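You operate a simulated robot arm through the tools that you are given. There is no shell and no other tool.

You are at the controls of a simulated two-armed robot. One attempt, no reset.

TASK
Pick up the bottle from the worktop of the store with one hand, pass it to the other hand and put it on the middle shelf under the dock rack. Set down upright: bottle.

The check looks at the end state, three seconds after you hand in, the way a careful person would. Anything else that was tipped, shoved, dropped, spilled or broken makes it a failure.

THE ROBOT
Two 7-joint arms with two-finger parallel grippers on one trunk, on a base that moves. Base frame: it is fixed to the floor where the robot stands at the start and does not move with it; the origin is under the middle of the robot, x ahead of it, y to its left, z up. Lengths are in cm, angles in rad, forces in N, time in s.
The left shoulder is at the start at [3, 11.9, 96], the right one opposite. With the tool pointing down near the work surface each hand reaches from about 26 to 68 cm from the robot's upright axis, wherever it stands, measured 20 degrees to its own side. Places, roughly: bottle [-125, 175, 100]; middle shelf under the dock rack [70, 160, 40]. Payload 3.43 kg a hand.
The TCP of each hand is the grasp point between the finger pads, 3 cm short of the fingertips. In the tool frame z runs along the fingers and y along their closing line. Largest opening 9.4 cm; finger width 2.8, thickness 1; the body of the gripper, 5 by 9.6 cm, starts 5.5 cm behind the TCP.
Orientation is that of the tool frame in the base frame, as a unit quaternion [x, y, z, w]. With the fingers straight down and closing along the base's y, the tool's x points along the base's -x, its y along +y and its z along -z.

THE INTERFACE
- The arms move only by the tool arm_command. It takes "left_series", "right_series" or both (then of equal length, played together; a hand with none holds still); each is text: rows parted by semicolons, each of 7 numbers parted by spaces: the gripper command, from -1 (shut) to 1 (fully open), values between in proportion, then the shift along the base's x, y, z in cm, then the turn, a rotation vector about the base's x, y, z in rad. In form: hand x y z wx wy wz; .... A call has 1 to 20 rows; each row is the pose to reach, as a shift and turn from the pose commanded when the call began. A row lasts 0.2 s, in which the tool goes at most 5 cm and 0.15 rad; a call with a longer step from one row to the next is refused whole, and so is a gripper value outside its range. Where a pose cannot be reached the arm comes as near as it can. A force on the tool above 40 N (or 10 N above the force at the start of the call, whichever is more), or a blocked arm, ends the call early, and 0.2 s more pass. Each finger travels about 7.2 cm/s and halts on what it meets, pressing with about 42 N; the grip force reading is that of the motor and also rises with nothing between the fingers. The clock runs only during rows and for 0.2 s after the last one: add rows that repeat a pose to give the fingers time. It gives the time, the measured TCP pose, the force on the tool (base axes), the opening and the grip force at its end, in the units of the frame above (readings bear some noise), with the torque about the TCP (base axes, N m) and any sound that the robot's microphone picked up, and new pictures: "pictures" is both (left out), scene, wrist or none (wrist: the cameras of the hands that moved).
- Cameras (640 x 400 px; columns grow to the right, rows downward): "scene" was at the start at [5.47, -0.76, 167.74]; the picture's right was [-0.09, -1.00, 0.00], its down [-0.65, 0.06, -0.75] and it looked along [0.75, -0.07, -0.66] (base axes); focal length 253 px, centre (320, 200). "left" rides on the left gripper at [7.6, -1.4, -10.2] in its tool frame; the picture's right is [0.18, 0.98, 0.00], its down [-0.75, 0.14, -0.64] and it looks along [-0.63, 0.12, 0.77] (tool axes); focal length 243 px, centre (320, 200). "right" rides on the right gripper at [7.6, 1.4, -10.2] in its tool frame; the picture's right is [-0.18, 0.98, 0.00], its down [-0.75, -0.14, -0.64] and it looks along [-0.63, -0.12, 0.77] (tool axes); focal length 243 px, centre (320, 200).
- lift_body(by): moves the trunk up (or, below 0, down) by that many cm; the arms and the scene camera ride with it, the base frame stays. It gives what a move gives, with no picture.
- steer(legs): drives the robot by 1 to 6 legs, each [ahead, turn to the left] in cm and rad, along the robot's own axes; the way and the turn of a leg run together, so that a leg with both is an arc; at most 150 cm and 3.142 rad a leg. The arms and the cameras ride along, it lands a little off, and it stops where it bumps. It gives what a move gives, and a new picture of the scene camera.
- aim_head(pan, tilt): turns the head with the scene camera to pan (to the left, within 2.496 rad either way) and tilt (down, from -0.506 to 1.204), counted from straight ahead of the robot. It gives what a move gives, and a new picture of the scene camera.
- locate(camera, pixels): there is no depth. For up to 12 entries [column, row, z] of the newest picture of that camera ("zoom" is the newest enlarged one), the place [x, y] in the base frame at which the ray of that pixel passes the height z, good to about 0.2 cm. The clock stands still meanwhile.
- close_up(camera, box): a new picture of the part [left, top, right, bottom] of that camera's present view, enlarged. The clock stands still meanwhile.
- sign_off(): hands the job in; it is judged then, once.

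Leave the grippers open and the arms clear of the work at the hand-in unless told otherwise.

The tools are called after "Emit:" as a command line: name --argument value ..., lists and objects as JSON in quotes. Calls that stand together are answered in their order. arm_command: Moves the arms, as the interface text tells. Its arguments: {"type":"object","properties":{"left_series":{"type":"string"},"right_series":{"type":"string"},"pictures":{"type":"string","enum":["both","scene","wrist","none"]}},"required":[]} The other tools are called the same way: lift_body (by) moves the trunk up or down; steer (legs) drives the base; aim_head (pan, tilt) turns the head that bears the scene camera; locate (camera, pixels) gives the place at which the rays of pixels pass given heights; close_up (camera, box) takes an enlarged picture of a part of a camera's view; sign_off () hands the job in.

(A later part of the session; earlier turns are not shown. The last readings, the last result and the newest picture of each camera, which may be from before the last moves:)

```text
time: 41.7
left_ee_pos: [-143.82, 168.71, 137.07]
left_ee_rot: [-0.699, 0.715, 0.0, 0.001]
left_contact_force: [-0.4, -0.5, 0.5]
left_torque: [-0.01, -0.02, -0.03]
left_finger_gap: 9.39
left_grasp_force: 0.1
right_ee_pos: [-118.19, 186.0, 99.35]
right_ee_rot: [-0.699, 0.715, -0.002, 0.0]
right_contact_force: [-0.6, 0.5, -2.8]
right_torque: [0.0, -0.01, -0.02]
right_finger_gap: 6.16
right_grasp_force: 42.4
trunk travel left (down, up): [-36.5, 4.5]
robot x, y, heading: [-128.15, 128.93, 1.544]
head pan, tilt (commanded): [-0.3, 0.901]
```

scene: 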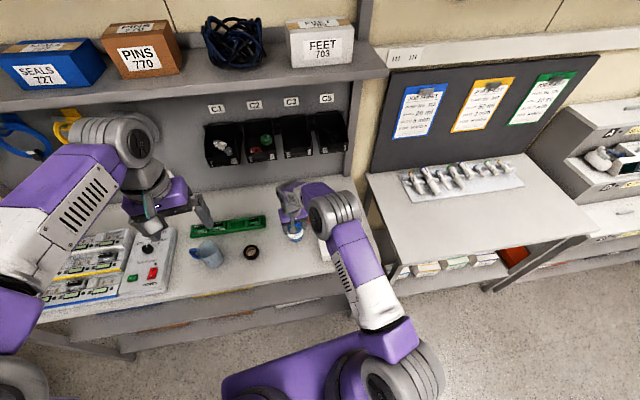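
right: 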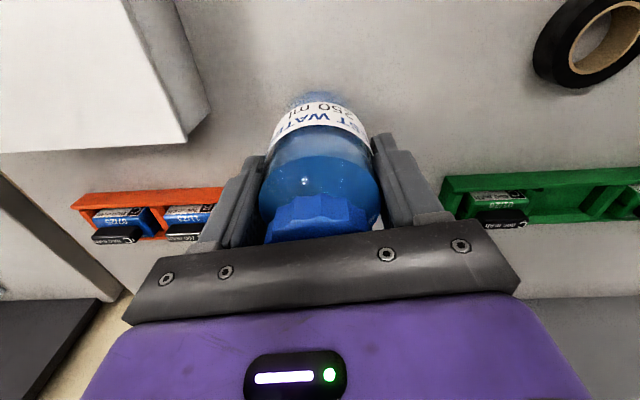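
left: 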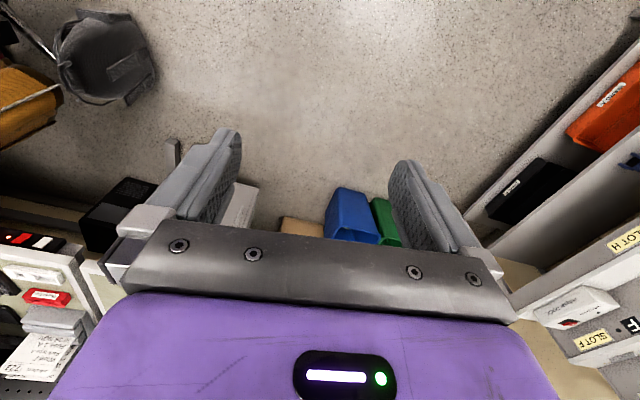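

The bottle hangs firmly (about 2.8 N of weight, gap unchanged). I raise it further and draw it back towards me.

Emit:
arm_command --right_series "-1 0 0 2.5 0 0 0; -1 0 0 5.5 0 0 0; -1 0 0 9 0 0 0; -1 0 -1 12 0 0 0; -1 0 -3 15 0 0 0; -1 0 -6 17 0 0 0; -1 0 -9 18 0 0 0; -1 0 -12 18 0 0 0; -1 0 -12 18 0 0 0" --pictures "both"

```text
time: 43.7
left_ee_pos: [-143.89, 168.7, 137.14]
left_ee_rot: [-0.699, 0.715, 0.0, 0.0]
left_contact_force: [-0.2, 0.6, 0.2]
left_torque: [-0.03, -0.01, 0.02]
left_finger_gap: 9.37
left_grasp_force: 0.0
right_ee_pos: [-118.16, 174.05, 117.25]
right_ee_rot: [-0.7, 0.714, -0.001, 0.0]
right_contact_force: [-0.2, 0.4, -1.8]
right_torque: [0.0, -0.01, 0.01]
right_finger_gap: 6.16
right_grasp_force: 41.7
trunk travel left (down, up): [-36.5, 4.5]
robot x, y, heading: [-127.87, 128.91, 1.545]
head pan, tilt (commanded): [-0.3, 0.901]
```

scene: 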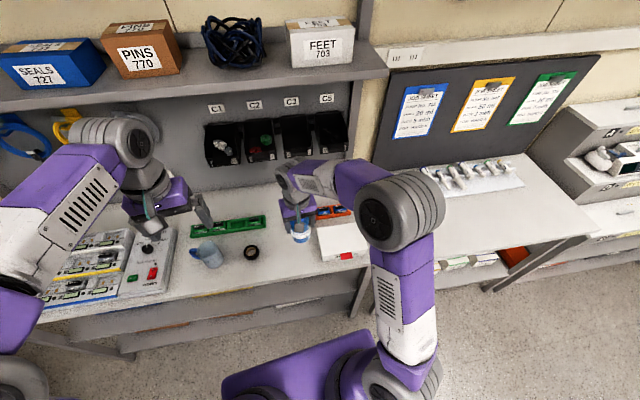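
right: 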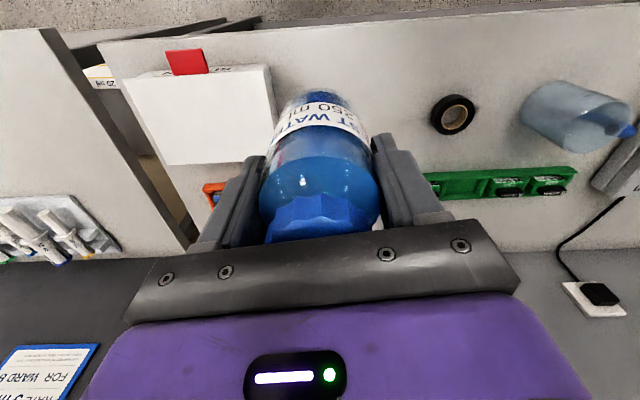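

The bottle is clear of the bench, so I back the base away 45 cm over the floor I saw to be free.

Emit:
steer --legs '[[-45, 0]]'

```text
time: 46.4
left_ee_pos: [-144.97, 123.1, 137.13]
left_ee_rot: [-0.701, 0.713, 0.0, 0.0]
left_contact_force: [0.8, -0.3, 0.1]
left_torque: [0.03, 0.01, 0.01]
left_finger_gap: 9.4
left_grasp_force: 0.0
right_ee_pos: [-119.46, 128.31, 117.31]
right_ee_rot: [-0.7, 0.714, -0.001, 0.0]
right_contact_force: [-0.8, -0.4, -3.1]
right_torque: [0.0, -0.01, 0.0]
right_finger_gap: 6.14
right_grasp_force: 42.4
trunk travel left (down, up): [-36.5, 4.5]
robot x, y, heading: [-129.14, 82.79, 1.55]
head pan, tilt (commanded): [-0.3, 0.901]
```

scene: 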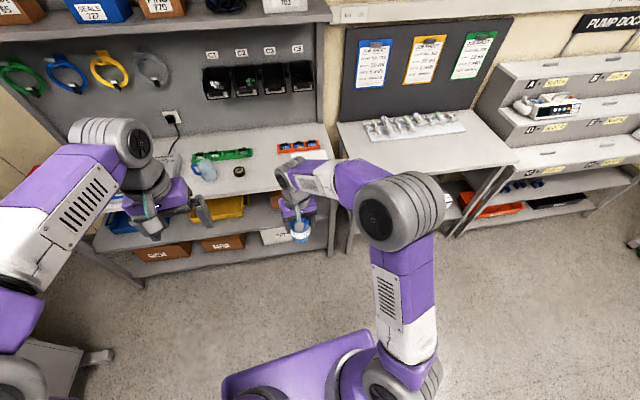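

The base is in open floor and the store bench looks undisturbed. Now I prepare the left hand: I move it out ahead and pitch it from pointing down towards pointing forward (75° in all), to check the arm can take that pose.

Emit:
arm_command --left_series "1 -0.4 1.2 -1.7 0.13 0 0; 1 -0.8 2.4 -3.4 0.26 0 0; 1 -1.2 3.6 -5.1 0.39 -0.01 0; 1 -1.6 4.8 -6.8 0.52 -0.01 0; 1 -2 6 -8.5 0.65 -0.01 0; 1 -2.4 7.2 -10.2 0.78 -0.02 0; 1 -2.8 8.4 -11.9 0.91 -0.02 0; 1 -3.2 9.6 -13.6 1.04 -0.02 0; 1 -3.6 10.8 -15.3 1.17 -0.02 0; 1 -4 12 -17 1.3 -0.03 0; 1 -4 12 -17 1.3 -0.03 0" --pictures "both"

```text
time: 48.8
left_ee_pos: [-149.43, 135.03, 119.94]
left_ee_rot: [-0.556, 0.569, 0.425, 0.432]
left_contact_force: [-0.2, -1.6, -3.7]
left_torque: [0.21, -0.02, -0.02]
left_finger_gap: 9.42
left_grasp_force: 0.0
left hand out of reach, approached as far as the arm can: row 7, 9, 10
right_ee_pos: [-119.81, 128.42, 117.34]
right_ee_rot: [-0.701, 0.713, -0.001, 0.002]
right_contact_force: [-0.5, -0.8, -1.9]
right_torque: [0.04, -0.01, -0.02]
right_finger_gap: 6.16
right_grasp_force: 42.1
trunk travel left (down, up): [-36.5, 4.5]
robot x, y, heading: [-129.05, 83.21, 1.553]
head pan, tilt (commanded): [-0.3, 0.901]
```

scene: 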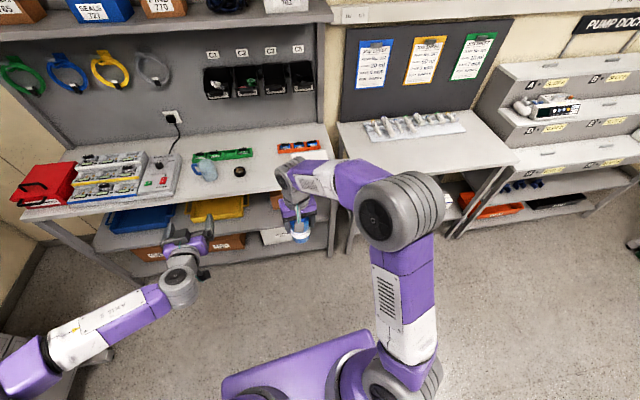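
left: 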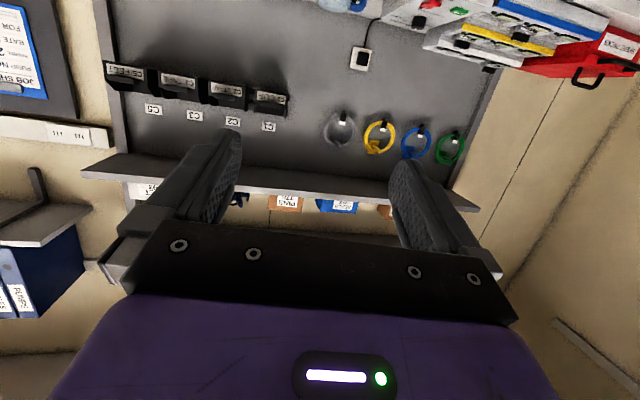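

The left hand reached the forward, 15°-down pose. Next I yaw the right hand 90° about the bottle's axis so its fingers won't share sides with the left fingers at the handover.

Emit:
arm_command --right_series "-1 0 0 0 0 0 0.13; -1 0 0 0 0 0 0.26; -1 0 0 0 0 0 0.39; -1 0 0 0 0 0 0.52; -1 0 0 0 0 0 0.65; -1 0 0 0 0 0 0.78; -1 0 0 0 0 0 0.91; -1 0 0 0 0 0 1.04; -1 0 0 0 0 0 1.17; -1 0 0 0 0 0 1.3; -1 0 0 0 0 0 1.43; -1 0 0 0 0 0 1.56; -1 0 0 0 0 0 1.56" --pictures "both"

```text
time: 51.6
left_ee_pos: [-149.09, 135.01, 120.14]
left_ee_rot: [-0.558, 0.568, 0.422, 0.433]
left_contact_force: [0.0, 0.0, 0.3]
left_torque: [0.04, 0.02, 0.02]
left_finger_gap: 9.41
left_grasp_force: 0.1
right_ee_pos: [-119.41, 128.42, 117.19]
right_ee_rot: [1.0, -0.014, 0.0, 0.0]
right_contact_force: [-0.4, -0.3, -3.3]
right_torque: [0.04, 0.01, -0.01]
right_finger_gap: 6.17
right_grasp_force: 42.4
trunk travel left (down, up): [-36.5, 4.5]
robot x, y, heading: [-128.96, 82.78, 1.545]
head pan, tilt (commanded): [-0.3, 0.901]
```

scene: 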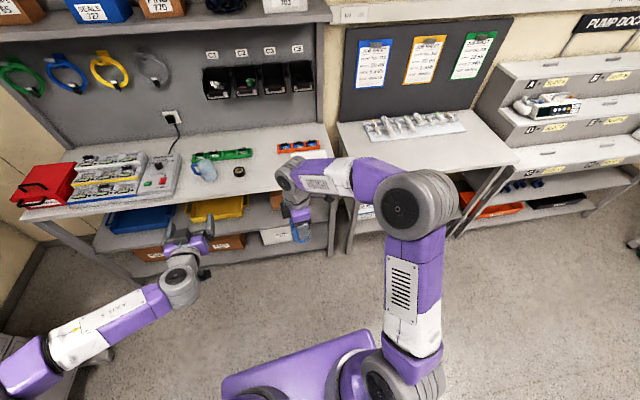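
right: 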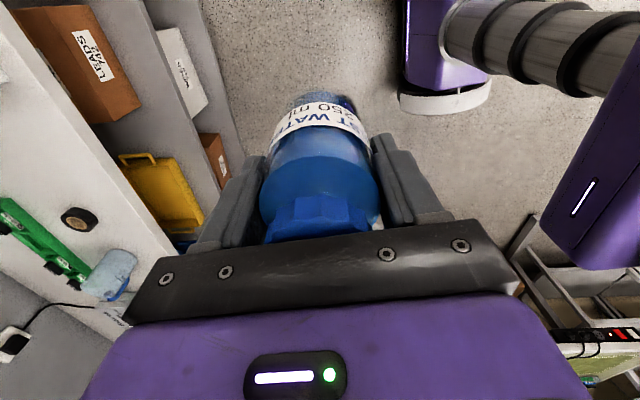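

The right hand turned fully, camera to the right side. Now I bring the left hand to the meeting place in front of me, about (-137, 132.5, 113), fingers open and pointing forward.

Emit:
arm_command --left_series "1 1.5 -0.3 -0.9 0 0 0; 1 3 -0.6 -1.8 0 0 0; 1 4.5 -0.9 -2.7 0 0 0; 1 6 -1.2 -3.6 0 0 0; 1 7.5 -1.5 -4.5 0 0 0; 1 9 -1.8 -5.4 0 0 0; 1 10.5 -2.1 -6.3 0 0 0; 1 12.1 -2.5 -7.1 0 0 0; 1 12.1 -2.5 -7.1 0 0 0; 1 12.1 -2.5 -7.1 0 0 0" --right_series "-1 0 0 1.5 0 0 0; -1 0 0 3 0 0 0; -1 0 0 4.5 0 0 0; -1 0 0 6 0 0 0; -1 0 0 7.5 0 0 0; -1 0 0 9 0 0 0; -1 0 0 10.5 0 0 0; -1 0 0 12 0 0 0; -1 0 0 13 0 0 0; -1 0 0 13 0 0 0" --pictures "both"

```text
time: 53.8
left_ee_pos: [-136.98, 132.69, 112.96]
left_ee_rot: [-0.557, 0.569, 0.422, 0.434]
left_contact_force: [-0.4, 0.8, -0.7]
left_torque: [0.01, -0.01, 0.0]
left_finger_gap: 9.39
left_grasp_force: 0.0
left hand out of reach, approached as far as the arm can: row 2, 3, 4, 5, 6, 7
right_ee_pos: [-119.44, 128.44, 130.33]
right_ee_rot: [1.0, -0.015, 0.0, 0.001]
right_contact_force: [0.3, 0.4, -3.4]
right_torque: [-0.03, 0.01, 0.01]
right_finger_gap: 6.15
right_grasp_force: 41.6
trunk travel left (down, up): [-36.5, 4.5]
robot x, y, heading: [-129.15, 83.03, 1.546]
head pan, tilt (commanded): [-0.3, 0.901]
```

scene: 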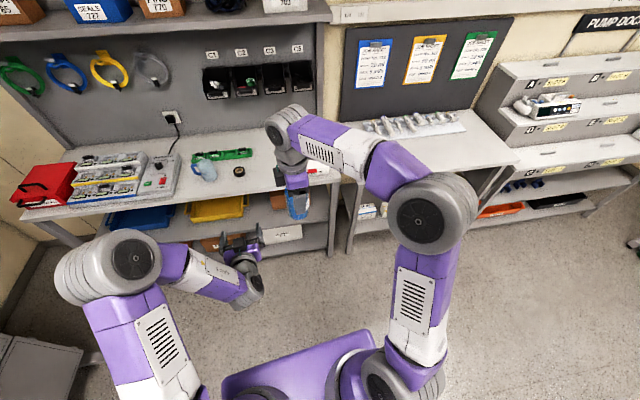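
right: 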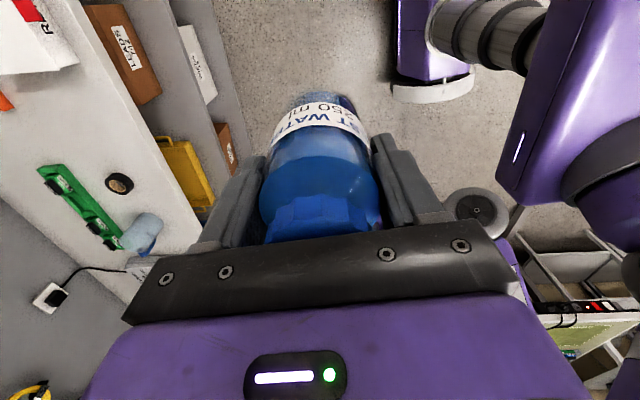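
left: 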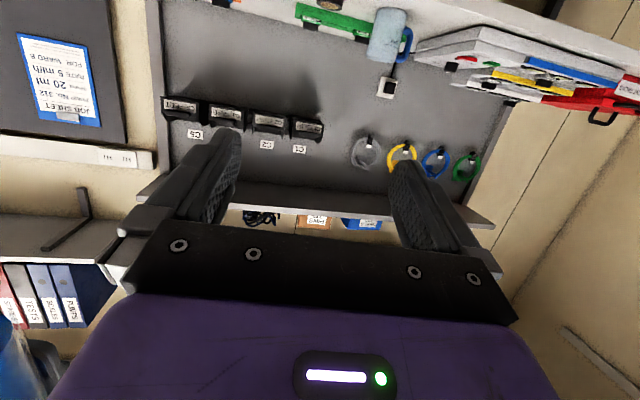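

Both arms are in place: left hand at (240,260) in the scene picture, bottle at (298,205). I carry the bottle over the left hand, staying 4-5 cm above its fingers.

Emit:
arm_command --right_series "-1 -2.2 1.5 0 0 0 0; -1 -4.4 3 0 0 0 0; -1 -6.6 4 0 0 0 0; -1 -8.8 5 0 0 0 0; -1 -11 5.2 0 0 0 0; -1 -13.2 5.2 0 0 0 0; -1 -15.4 5.2 0 0 0 0; -1 -17.5 5.2 0 0 0 0; -1 -17.5 5.2 0 0 0 0; -1 -17.5 5.2 0 0 0 0" --pictures "both"

Emit:
close_up --camera "scene" --box '[180, 150, 340, 310]'

Emit:
close_up --camera "left" --box '[0, 0, 640, 400]'

```text
time: 56.0
left_ee_pos: [-137.0, 132.64, 112.86]
left_ee_rot: [-0.558, 0.567, 0.423, 0.434]
left_contact_force: [0.2, 0.4, 0.0]
left_torque: [-0.01, 0.0, 0.0]
left_finger_gap: 9.38
left_grasp_force: 0.0
right_ee_pos: [-136.98, 133.47, 130.15]
right_ee_rot: [1.0, -0.015, 0.001, 0.0]
right_contact_force: [-0.1, 0.4, -1.5]
right_torque: [0.02, 0.01, 0.01]
right_finger_gap: 6.17
right_grasp_force: 41.7
trunk travel left (down, up): [-36.5, 4.5]
robot x, y, heading: [-128.95, 83.12, 1.549]
head pan, tilt (commanded): [-0.3, 0.901]
```

scene: 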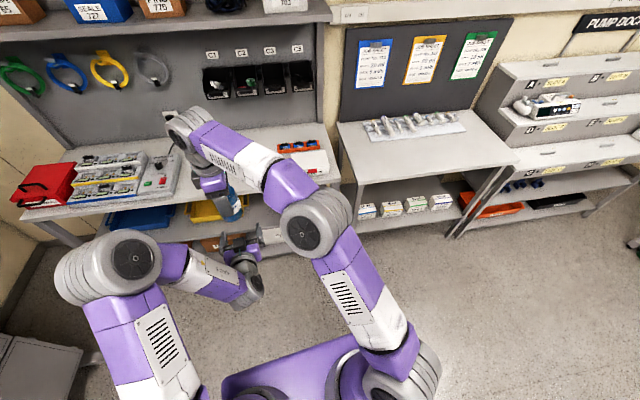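
right: 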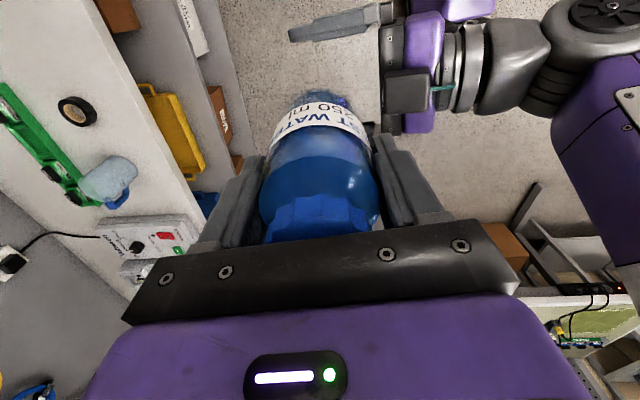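

```text
2.50 times, centred on (260, 230) of scene
```

zoom: 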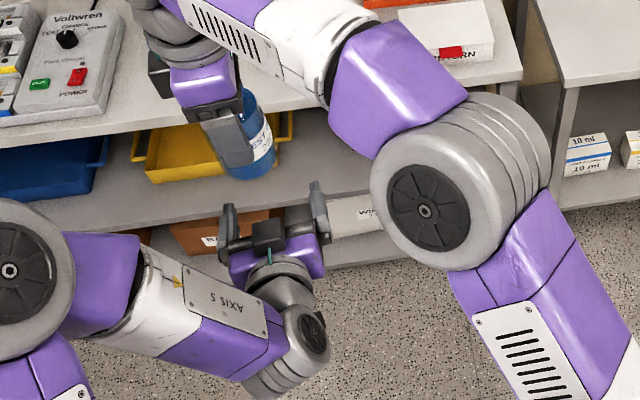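

```text
1.00 times, centred on (320, 200) of left (not enlarged: the box is as wide or as high as the picture)
```

zoom: 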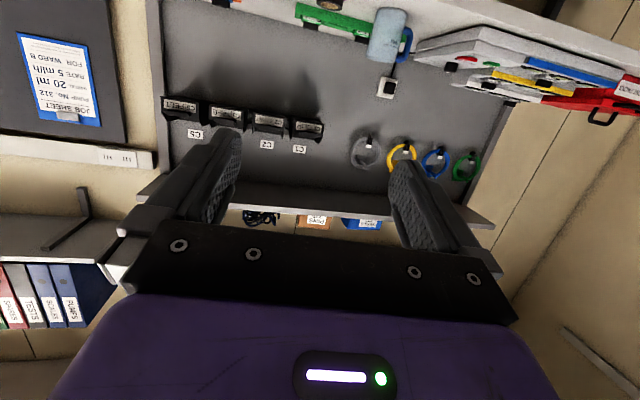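

The zoom shows a dark box on the left hand that I want to understand before lowering the bottle. I look closer from the scene and right cameras.

Emit:
close_up --camera "scene" --box '[210, 190, 290, 240]'

Emit:
close_up --camera "scene" --box '[210, 220, 290, 290]'

Emit:
close_up --camera "right" --box '[260, 0, 480, 140]'

```text
8.00 times, centred on (250, 215) of scene
```

zoom: 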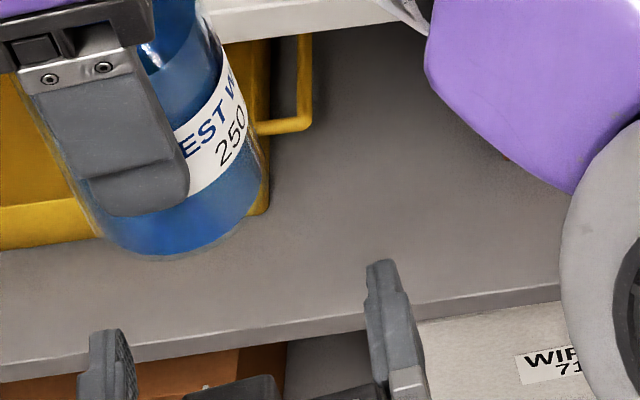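

```text
5.71 times, centred on (250, 255) of scene
```

zoom: 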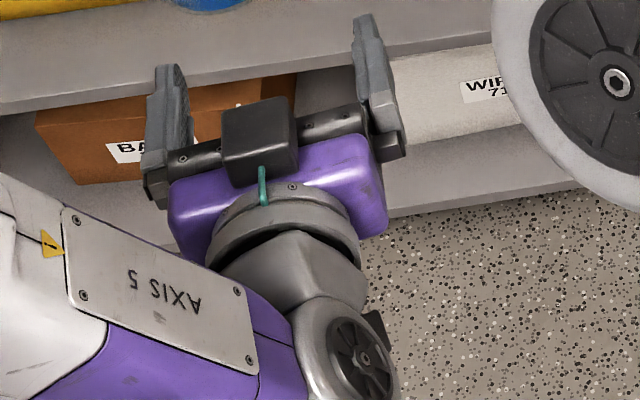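

```text
2.86 times, centred on (370, 70) of right
```

zoom: 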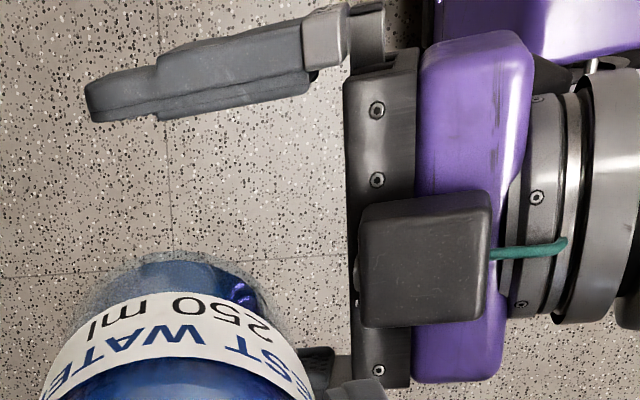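

There is a small box mounted on the top side of the left gripper. I measure its height by locating it from both cameras.

Emit:
locate --camera "right" --pixels '[[408, 91, 116], [408, 91, 119], [408, 91, 122], [386, 72, 116], [386, 72, 119], [386, 72, 122], [386, 113, 119]]'

Emit:
locate --camera "scene" --pixels '[[254.6, 242.8, 116], [254.6, 242.8, 119], [254.6, 242.8, 122], [260.7, 237.2, 116], [260.7, 237.2, 119], [260.7, 237.2, 122], [249, 239.4, 119]]'

```text
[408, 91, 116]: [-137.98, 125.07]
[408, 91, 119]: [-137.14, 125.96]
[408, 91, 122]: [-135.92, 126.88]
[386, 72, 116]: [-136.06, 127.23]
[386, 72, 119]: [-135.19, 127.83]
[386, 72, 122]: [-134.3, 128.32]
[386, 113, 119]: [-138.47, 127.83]
```

```text
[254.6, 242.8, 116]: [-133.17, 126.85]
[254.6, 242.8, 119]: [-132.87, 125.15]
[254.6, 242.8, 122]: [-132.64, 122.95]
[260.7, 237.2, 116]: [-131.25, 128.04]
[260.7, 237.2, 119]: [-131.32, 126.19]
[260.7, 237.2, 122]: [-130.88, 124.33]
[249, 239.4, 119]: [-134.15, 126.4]
```

I misread the zoom's horizontal scale (it spans columns 194-306), so I redo the scene points.

Emit:
locate --camera "scene" --pixels '[[244.7, 237, 116], [244.7, 237, 119], [244.7, 237, 122], [232.9, 239.3, 116], [232.9, 239.3, 119], [232.9, 239.3, 122], [238.6, 242.8, 119], [222.5, 231.5, 113], [256.8, 222.6, 113], [256.8, 222.6, 116]]'

Emit:
locate --camera "right" --pixels '[[384, 70, 116], [384, 70, 119], [384, 70, 122], [385, 114, 116], [385, 114, 119], [385, 114, 122]]'

```text
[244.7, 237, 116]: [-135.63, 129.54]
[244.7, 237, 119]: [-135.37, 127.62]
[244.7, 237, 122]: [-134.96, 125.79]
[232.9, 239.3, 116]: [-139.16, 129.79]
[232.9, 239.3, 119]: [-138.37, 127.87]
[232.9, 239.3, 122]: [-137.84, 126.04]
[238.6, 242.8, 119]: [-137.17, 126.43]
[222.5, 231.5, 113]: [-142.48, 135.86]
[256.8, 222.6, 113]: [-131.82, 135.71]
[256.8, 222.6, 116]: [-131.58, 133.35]
```

```text
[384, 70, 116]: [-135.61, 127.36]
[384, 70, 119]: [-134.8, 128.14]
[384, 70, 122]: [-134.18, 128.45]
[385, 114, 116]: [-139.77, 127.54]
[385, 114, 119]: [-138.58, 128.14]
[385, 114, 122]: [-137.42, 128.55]
```

The box top is at z 118.7, about 5.8 above the left TCP and 4.7 behind it. I look at the right hand's own fittings too before committing to the handover spacing.

Emit:
close_up --camera "scene" --box '[160, 120, 272, 230]'

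Emit:
close_up --camera "scene" --box '[190, 165, 254, 225]'

```text
3.64 times, centred on (216, 175) of scene
```

zoom: 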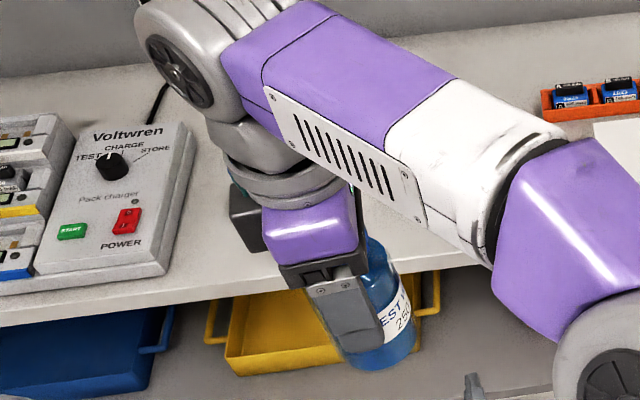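

```text
6.67 times, centred on (222, 195) of scene
```

zoom: 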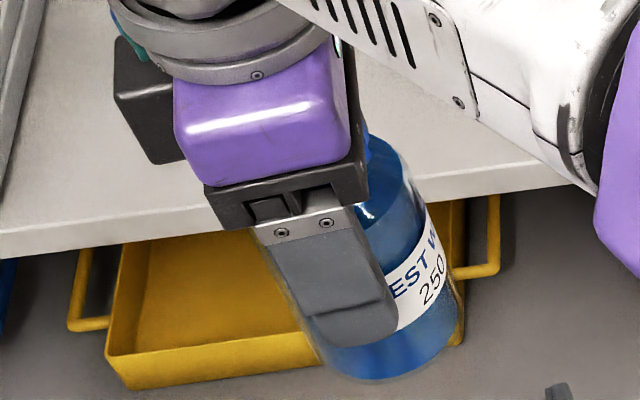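

The right hand's box is on its far left side, out of the way. For safe spacing I'll set the bottle axis 1.5 cm ahead of the left TCP and the left grip 4 cm above the bottle base. I lower the bottle between the open left fingers to right TCP z 115.8.

Emit:
arm_command --right_series "-1 0 0.7 -1 0 0 0; -1 0 0.7 -3 0 0 0; -1 0 0.7 -5 0 0 0; -1 0 0.7 -7 0 0 0; -1 0 0.7 -8.5 0 0 0; -1 0 0.7 -8.5 0 0 0" --pictures "both"

Emit:
close_up --camera "scene" --box '[190, 170, 302, 240]'

Emit:
close_up --camera "left" --box '[160, 0, 480, 200]'

```text
time: 57.4
left_ee_pos: [-137.0, 132.53, 112.91]
left_ee_rot: [-0.558, 0.568, 0.422, 0.434]
left_contact_force: [-0.5, 0.1, -0.6]
left_torque: [0.01, 0.03, 0.0]
left_finger_gap: 9.38
left_grasp_force: 0.1
right_ee_pos: [-136.87, 134.32, 121.61]
right_ee_rot: [1.0, -0.014, 0.0, -0.001]
right_contact_force: [0.2, 0.2, -2.3]
right_torque: [0.02, -0.02, -0.02]
right_finger_gap: 6.16
right_grasp_force: 41.6
trunk travel left (down, up): [-36.5, 4.5]
robot x, y, heading: [-129.5, 82.82, 1.545]
head pan, tilt (commanded): [-0.3, 0.901]
```

scene: 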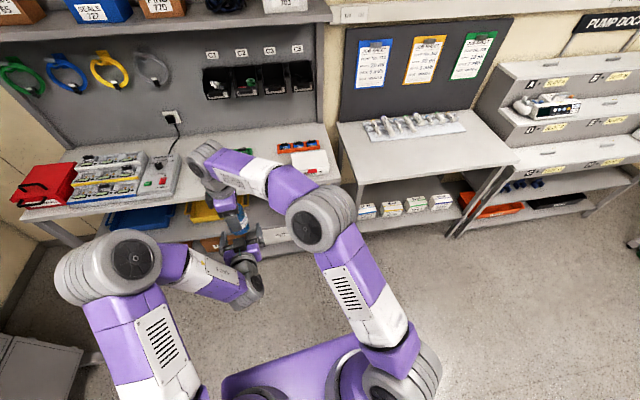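
right: 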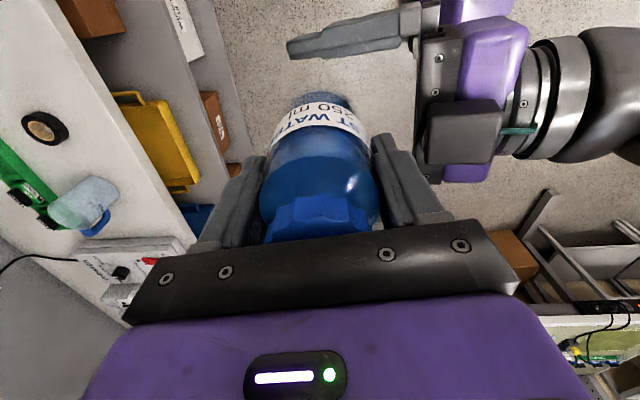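

```text
5.71 times, centred on (246, 205) of scene
```

zoom: 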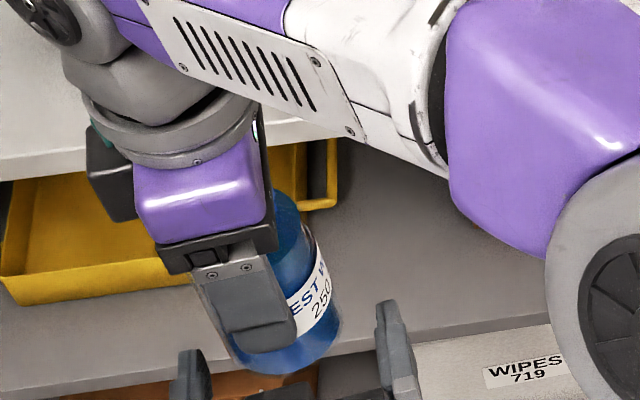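

```text
2.00 times, centred on (320, 100) of left
```

zoom: 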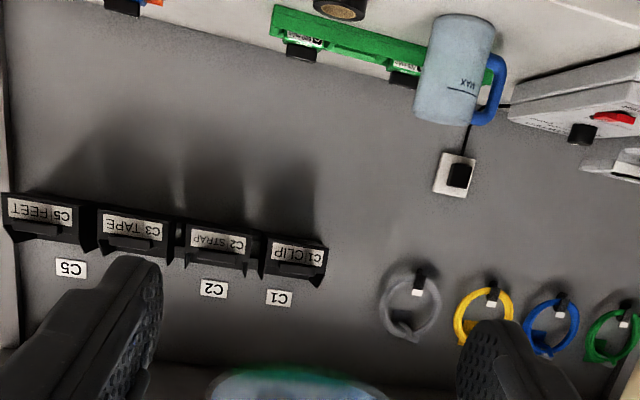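

The bottle bottom is appearing between the left fingers, slightly right of centre in space. I nudge it 0.2 cm left and back and lower the remaining 5.8 cm.

Emit:
arm_command --right_series "-1 -0.2 -0.2 -1.5 0 0 0; -1 -0.2 -0.2 -3 0 0 0; -1 -0.2 -0.2 -4.5 0 0 0; -1 -0.2 -0.2 -5.8 0 0 0; -1 -0.2 -0.2 -5.8 0 0 0" --pictures "both"

Emit:
close_up --camera "scene" --box '[190, 180, 302, 250]'

Emit:
close_up --camera "left" --box '[160, 50, 480, 250]'

```text
time: 58.6
left_ee_pos: [-137.02, 132.55, 112.95]
left_ee_rot: [-0.559, 0.568, 0.422, 0.433]
left_contact_force: [0.1, -0.7, -0.3]
left_torque: [0.01, -0.01, -0.01]
left_finger_gap: 9.42
left_grasp_force: 0.0
right_ee_pos: [-137.18, 134.04, 115.88]
right_ee_rot: [1.0, -0.015, 0.001, 0.0]
right_contact_force: [0.4, -0.2, -2.9]
right_torque: [-0.02, -0.02, 0.01]
right_finger_gap: 6.18
right_grasp_force: 41.8
trunk travel left (down, up): [-36.5, 4.5]
robot x, y, heading: [-129.16, 83.22, 1.544]
head pan, tilt (commanded): [-0.3, 0.901]
```

scene: 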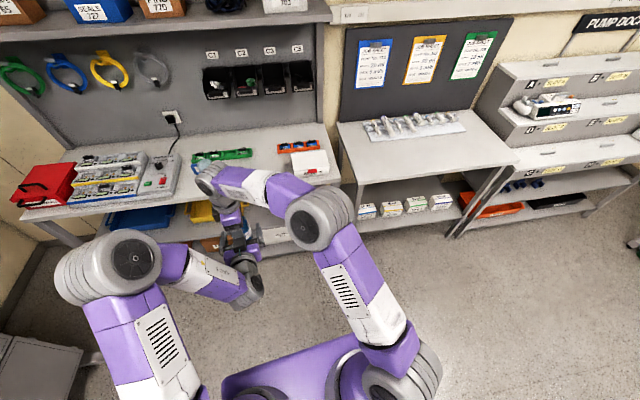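
right: 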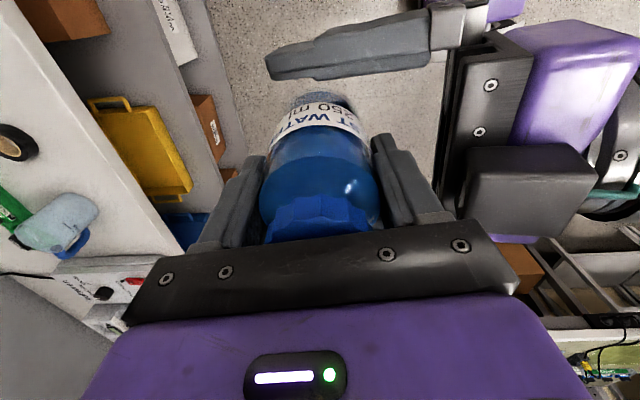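

```text
5.71 times, centred on (246, 215) of scene
```

zoom: 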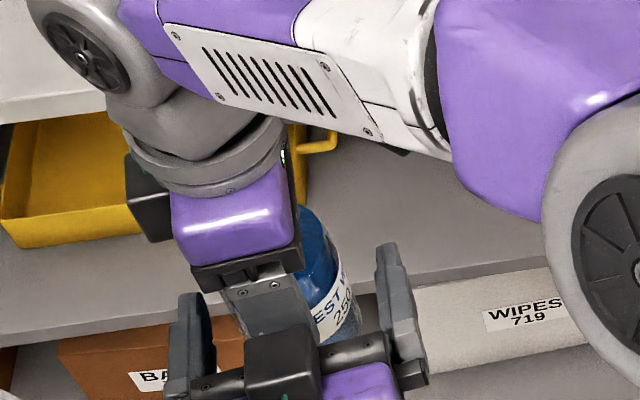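

```text
2.00 times, centred on (320, 150) of left
```

zoom: 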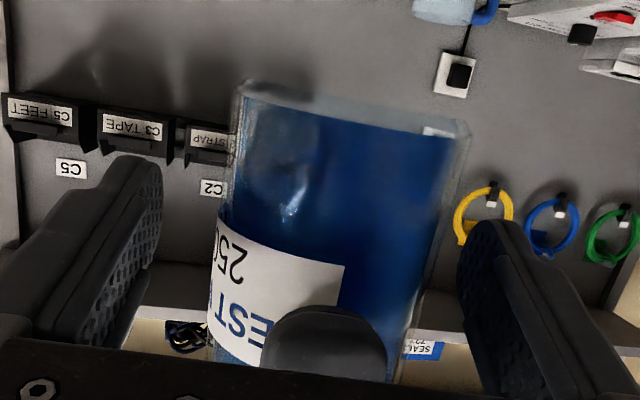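

The bottle is between the left fingers, nearly centred, and the right rear finger has room before the left palm. I close the left hand gently on the body.

Emit:
arm_command --left_series "0.8 0 0 0 0 0 0; 0.6 0 0 0 0 0 0; 0.45 0 0 0 0 0 0; 0.35 0 0 0 0 0 0; 0.25 0 0 0 0 0 0; 0 0 0 0 0 0 0; -0.4 0 0 0 0 0 0; -0.4 0 0 0 0 0 0" --right_series "-1 0 0 0 0 0 0; -1 0 0 0 0 0 0; -1 0 0 0 0 0 0; -1 0 0 0 0 0 0; -1 0 0 0 0 0 0; -1 0 0 0 0 0 0; -1 0 0 0 0 0 0; -1 0 0 0 0 0 0" --pictures "both"

```text
time: 60.4
left_ee_pos: [-137.09, 132.51, 112.99]
left_ee_rot: [-0.559, 0.567, 0.423, 0.433]
left_contact_force: [-11.0, 1.5, 0.1]
left_torque: [-0.05, -0.07, 0.07]
left_finger_gap: 6.23
left_grasp_force: 41.7
right_ee_pos: [-137.03, 133.9, 115.94]
right_ee_rot: [1.0, -0.015, 0.001, -0.001]
right_contact_force: [11.1, -3.1, -1.3]
right_torque: [-0.08, -0.24, 0.08]
right_finger_gap: 6.16
right_grasp_force: 42.3
trunk travel left (down, up): [-36.5, 4.5]
robot x, y, heading: [-129.12, 82.84, 1.545]
head pan, tilt (commanded): [-0.3, 0.901]
```

scene: 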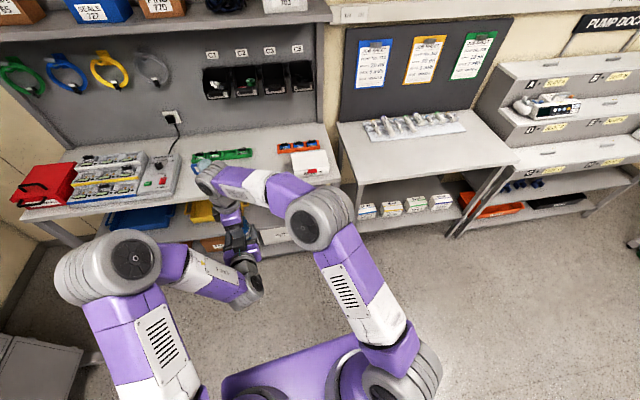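
right: 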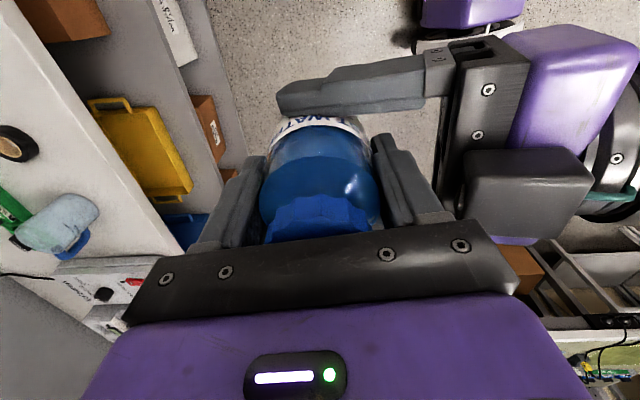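
left: 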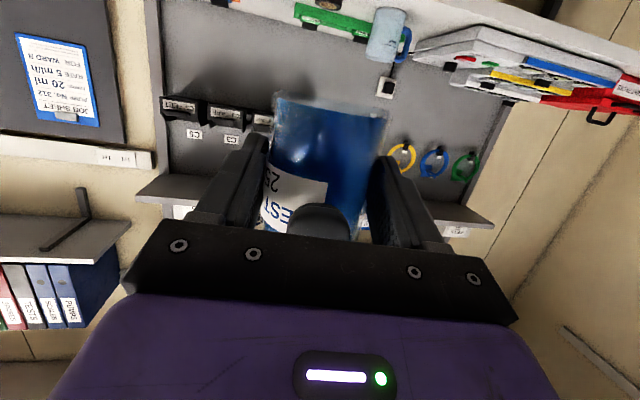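

The left hand holds the bottle (gap 6.23, 42 N), with 11 N of sideways strain between the hands. I ease that with a 0.2 cm shift of the right hand and firm up the left grip.

Emit:
arm_command --left_series "-0.8 0 0 0 0 0 0; -1 0 0 0 0 0 0; -1 0 0 0 0 0 0; -1 0 0 0 0 0 0" --right_series "-1 0.1 0 0 0 0 0; -1 0.2 0 0 0 0 0; -1 0.2 0 0 0 0 0; -1 0.2 0 0 0 0 0" --pictures "none"

```text
time: 61.4
left_ee_pos: [-137.0, 132.62, 112.93]
left_ee_rot: [-0.558, 0.567, 0.422, 0.434]
left_contact_force: [-7.6, 5.2, -0.4]
left_torque: [-0.16, 0.04, -0.06]
left_finger_gap: 6.27
left_grasp_force: 42.1
right_ee_pos: [-136.8, 133.97, 115.95]
right_ee_rot: [1.0, -0.014, 0.0, 0.0]
right_contact_force: [7.0, -5.5, 0.0]
right_torque: [-0.06, -0.29, 0.13]
right_finger_gap: 6.16
right_grasp_force: 41.5
trunk travel left (down, up): [-36.5, 4.5]
robot x, y, heading: [-129.17, 83.04, 1.548]
head pan, tilt (commanded): [-0.3, 0.901]
```

Strain is down to 7 N. I open the right hand only a little (to about 7.3 cm) while the left holds.

Emit:
arm_command --left_series "-1 0 0 0 0 0 0; -1 0 0 0 0 0 0; -1 0 0 0 0 0 0; -1 0 0 0 0 0 0; -1 0 0 0 0 0 0" --right_series "0.33 0 0 0 0 0 0; 0.4 0 0 0 0 0 0; 0.48 0 0 0 0 0 0; 0.55 0 0 0 0 0 0; 0.55 0 0 0 0 0 0" --pictures "both"

Emit:
close_up --camera "scene" --box '[190, 180, 302, 250]'

```text
time: 62.6
left_ee_pos: [-137.06, 132.63, 112.81]
left_ee_rot: [-0.558, 0.567, 0.423, 0.434]
left_contact_force: [0.4, -0.2, 0.1]
left_torque: [-0.05, 0.02, 0.0]
left_finger_gap: 6.24
left_grasp_force: 42.4
right_ee_pos: [-136.96, 134.04, 115.93]
right_ee_rot: [1.0, -0.014, 0.0, -0.001]
right_contact_force: [0.1, 0.8, 0.3]
right_torque: [0.0, 0.03, 0.0]
right_finger_gap: 7.31
right_grasp_force: 0.0
trunk travel left (down, up): [-36.5, 4.5]
robot x, y, heading: [-128.92, 83.44, 1.546]
head pan, tilt (commanded): [-0.3, 0.901]
```

scene: 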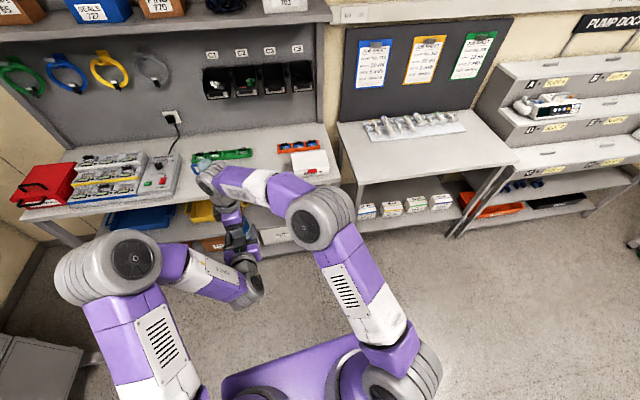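
right: 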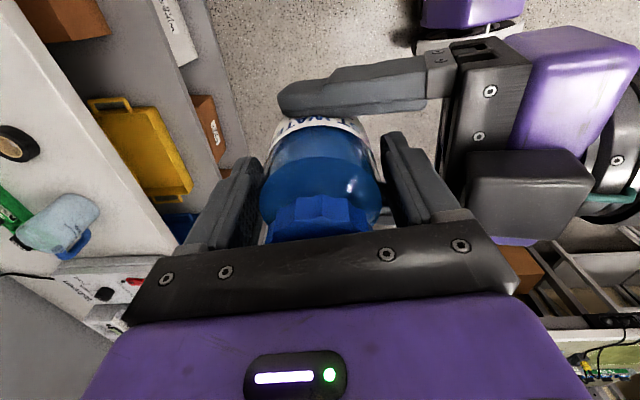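
left: 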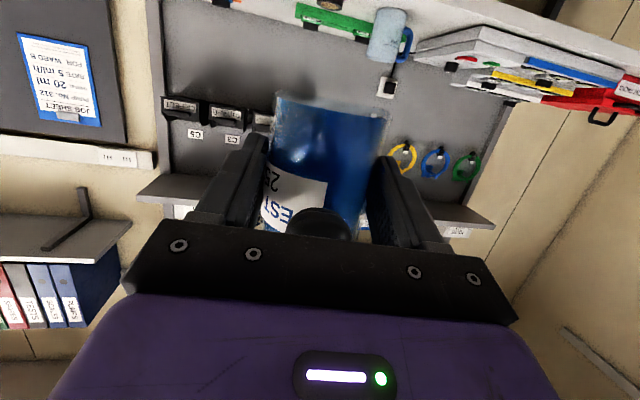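

```text
5.71 times, centred on (246, 215) of scene
```

zoom: 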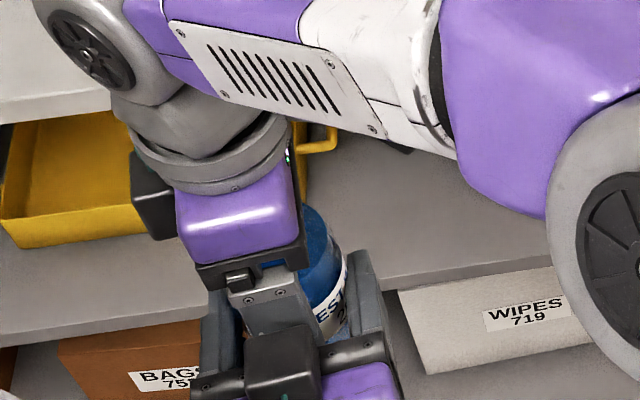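

The right hand is free and the left holds the bottle alone (gap steady at 6.24). I raise the right hand straight up off the bottle.

Emit:
arm_command --left_series "-1 0 0 0 0 0 0; -1 0 0 0 0 0 0; -1 0 0 0 0 0 0; -1 0 0 0 0 0 0; -1 0 0 0 0 0 0; -1 0 0 0 0 0 0; -1 0 0 0 0 0 0" --right_series "0.55 0 0 1 0 0 0; 0.55 0 0 3 0 0 0; 0.55 0 0 5 0 0 0; 0.55 0 0 8 0 0 0; 0.55 0 0 11 0 0 0; 0.55 0 0 14 0 0 0; 0.55 0 0 14 0 0 0" --pictures "both"

```text
time: 64.2
left_ee_pos: [-136.99, 132.6, 113.02]
left_ee_rot: [-0.557, 0.568, 0.422, 0.434]
left_contact_force: [-0.4, -0.3, 1.1]
left_torque: [-0.05, 0.0, -0.03]
left_finger_gap: 6.23
left_grasp_force: 42.6
right_ee_pos: [-136.8, 133.82, 129.91]
right_ee_rot: [1.0, -0.015, 0.0, 0.0]
right_contact_force: [-0.2, 1.0, -0.2]
right_torque: [0.0, 0.02, 0.01]
right_finger_gap: 7.29
right_grasp_force: 0.1
trunk travel left (down, up): [-36.5, 4.5]
robot x, y, heading: [-128.99, 83.33, 1.547]
head pan, tilt (commanded): [-0.3, 0.901]
```

scene: 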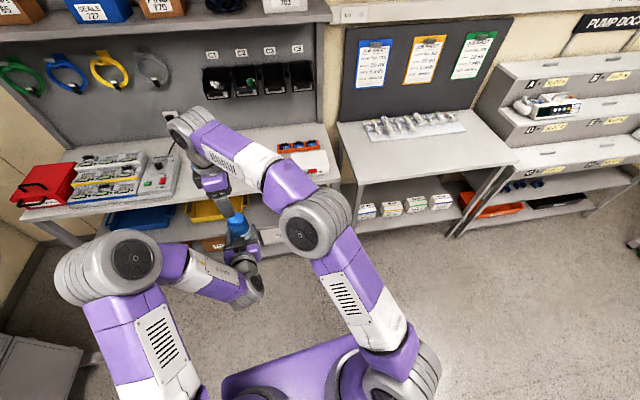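
right: 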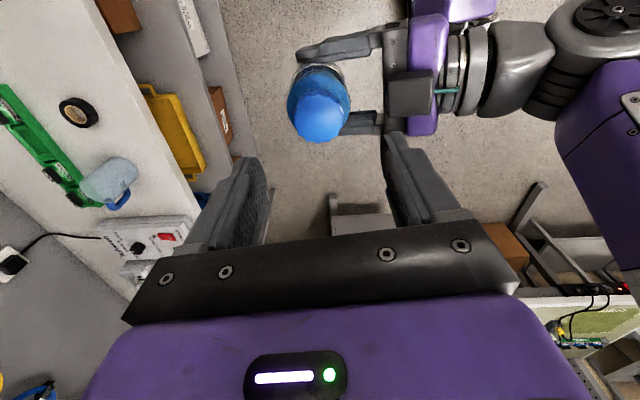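
left: 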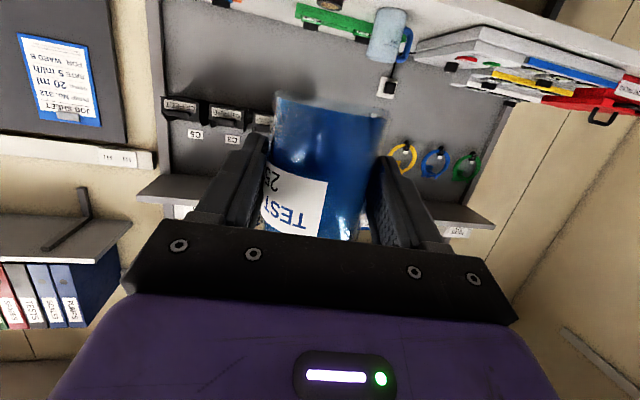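

The handover worked: the bottle sits firmly in the left hand, unchanged in the left picture. I now swing the right arm away to my right and turn its hand back.

Emit:
arm_command --left_series "-1 0 0 0 0 0 0; -1 0 0 0 0 0 0; -1 0 0 0 0 0 0; -1 0 0 0 0 0 0; -1 0 0 0 0 0 0; -1 0 0 0 0 0 0; -1 0 0 0 0 0 0; -1 0 0 0 0 0 0; -1 0 0 0 0 0 0; -1 0 0 0 0 0 0; -1 0 0 0 0 0 0; -1 0 0 0 0 0 0; -1 0 0 0 0 0 0; -1 0 0 0 0 0 0" --right_series "0.55 1 0 1 0 0 0; 0.55 4 0 2 0 0 -0.1; 0.55 7 0 2 0 0 -0.22; 0.55 10 -1 2 0 0 -0.34; 0.55 13 -2 2 0 0 -0.46; 0.55 16 -4 2 0 0 -0.58; 0.55 19 -6 2 0 0 -0.70; 0.55 22 -8 2 0 0 -0.82; 0.55 25 -10 2 0 0 -0.94; 0.55 28 -12 2 0 0 -1.06; 0.55 31 -14 2 0 0 -1.18; 0.55 34 -16 2 0 0 -1.3; 0.55 36.5 -18 2 0 0 -1.43; 0.55 36.5 -18 2 0 0 -1.56" --pictures "both"

```text
time: 67.2
left_ee_pos: [-136.99, 132.65, 112.82]
left_ee_rot: [-0.558, 0.567, 0.422, 0.434]
left_contact_force: [0.2, 0.0, 1.0]
left_torque: [-0.06, -0.04, -0.02]
left_finger_gap: 6.23
left_grasp_force: 41.9
right_ee_pos: [-100.26, 116.13, 132.0]
right_ee_rot: [-0.7, 0.715, 0.0, 0.0]
right_contact_force: [-0.8, -0.1, 0.5]
right_torque: [0.0, 0.0, -0.04]
right_finger_gap: 7.28
right_grasp_force: 0.1
trunk travel left (down, up): [-36.5, 4.5]
robot x, y, heading: [-129.19, 83.03, 1.548]
head pan, tilt (commanded): [-0.3, 0.901]
```

scene: 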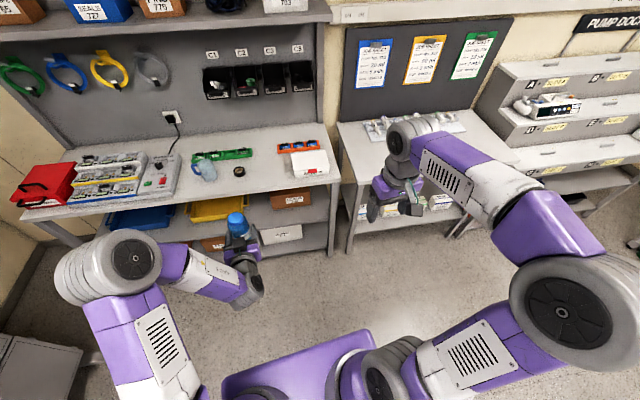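
right: 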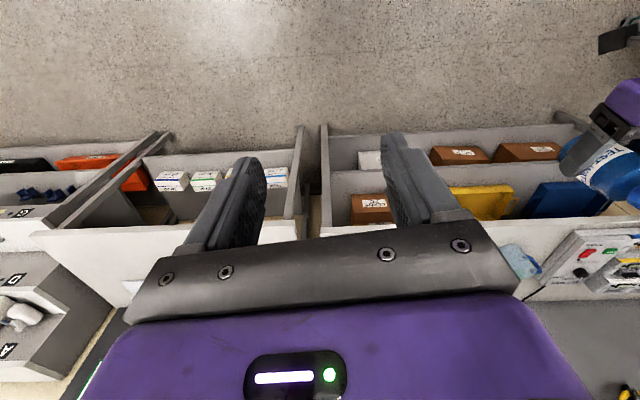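
left: 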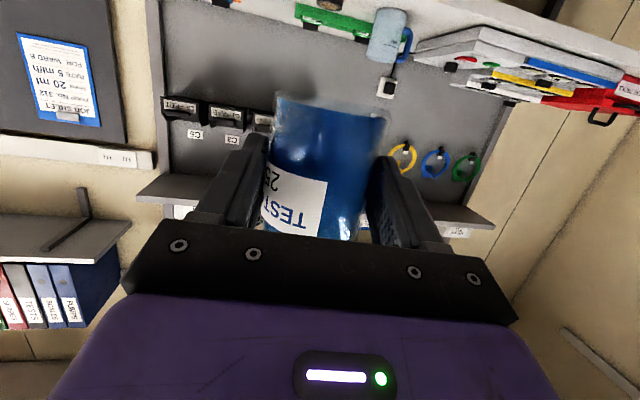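

The store bench is intact and the bottle is upright in the left hand. I turn right and drive along the clear floor to a spot about a metre in front of the dock rack, then turn to face it.

Emit:
steer --legs '[[0, -1.757], [90, 0]]'

```text
time: 76.2
left_ee_pos: [9.48, 63.33, 112.97]
left_ee_rot: [0.08, 0.792, -0.064, 0.601]
left_contact_force: [0.3, -0.6, -0.1]
left_torque: [0.04, 0.02, 0.02]
left_finger_gap: 6.1
left_grasp_force: 41.7
right_ee_pos: [-13.55, 30.43, 132.05]
right_ee_rot: [0.101, 0.995, -0.001, 0.0]
right_contact_force: [0.3, -0.9, 0.6]
right_torque: [0.0, 0.0, 0.0]
right_finger_gap: 7.31
right_grasp_force: 0.0
trunk travel left (down, up): [-36.5, 4.5]
robot x, y, heading: [-40.6, 64.86, -0.207]
head pan, tilt (commanded): [-0.3, 0.901]
```

scene: 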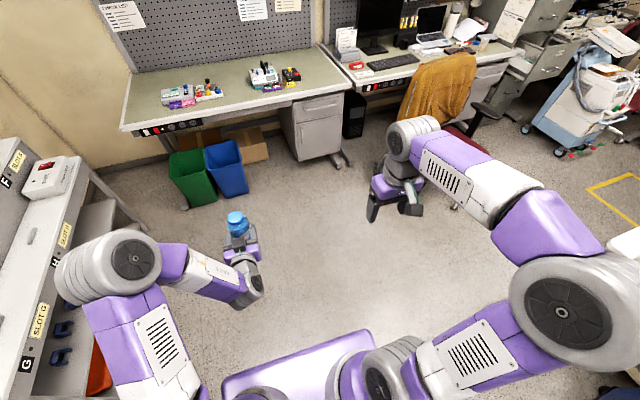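

The rack is coming up on my left and the way ahead is clear. I continue 88 cm and turn left to face the rack.

Emit:
steer --legs '[[88, 0], [0, 1.778]]'

Emit:
aim_head --pan 0.0 --tilt 0.75

```text
time: 85.2
left_ee_pos: [36.65, 96.17, 112.81]
left_ee_rot: [0.566, -0.56, -0.428, -0.427]
left_contact_force: [0.3, -0.2, -0.2]
left_torque: [-0.06, 0.0, 0.02]
left_finger_gap: 6.09
left_grasp_force: 42.0
right_ee_pos: [73.8, 80.68, 132.01]
right_ee_rot: [0.711, -0.703, 0.0, -0.001]
right_contact_force: [0.3, 0.2, 0.4]
right_torque: [0.05, 0.03, 0.01]
right_finger_gap: 7.31
right_grasp_force: 0.0
trunk travel left (down, up): [-36.5, 4.5]
robot x, y, heading: [45.53, 47.18, 1.577]
head pan, tilt (commanded): [-0.3, 0.901]
```

scene: 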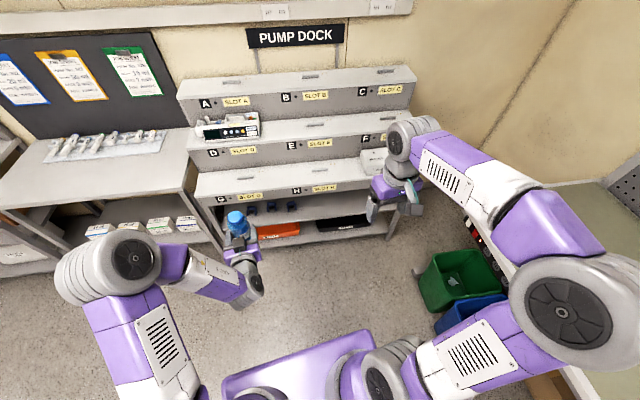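

```text
time: 86.0
left_ee_pos: [36.55, 96.2, 112.82]
left_ee_rot: [0.566, -0.561, -0.427, -0.428]
left_contact_force: [-0.4, -0.4, 0.1]
left_torque: [-0.06, -0.02, 0.01]
left_finger_gap: 6.06
left_grasp_force: 41.8
right_ee_pos: [73.74, 80.7, 132.07]
right_ee_rot: [0.711, -0.703, 0.001, -0.001]
right_contact_force: [-0.3, -0.1, -0.4]
right_torque: [0.01, -0.01, -0.02]
right_finger_gap: 7.3
right_grasp_force: 0.0
trunk travel left (down, up): [-36.5, 4.5]
robot x, y, heading: [45.61, 47.22, 1.578]
head pan, tilt (commanded): [0.0, 0.75]
```

scene: 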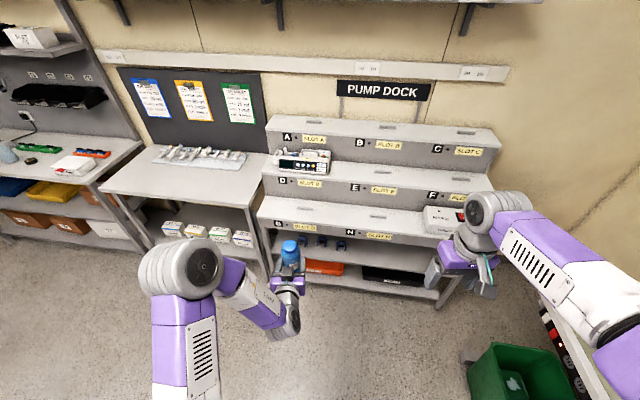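

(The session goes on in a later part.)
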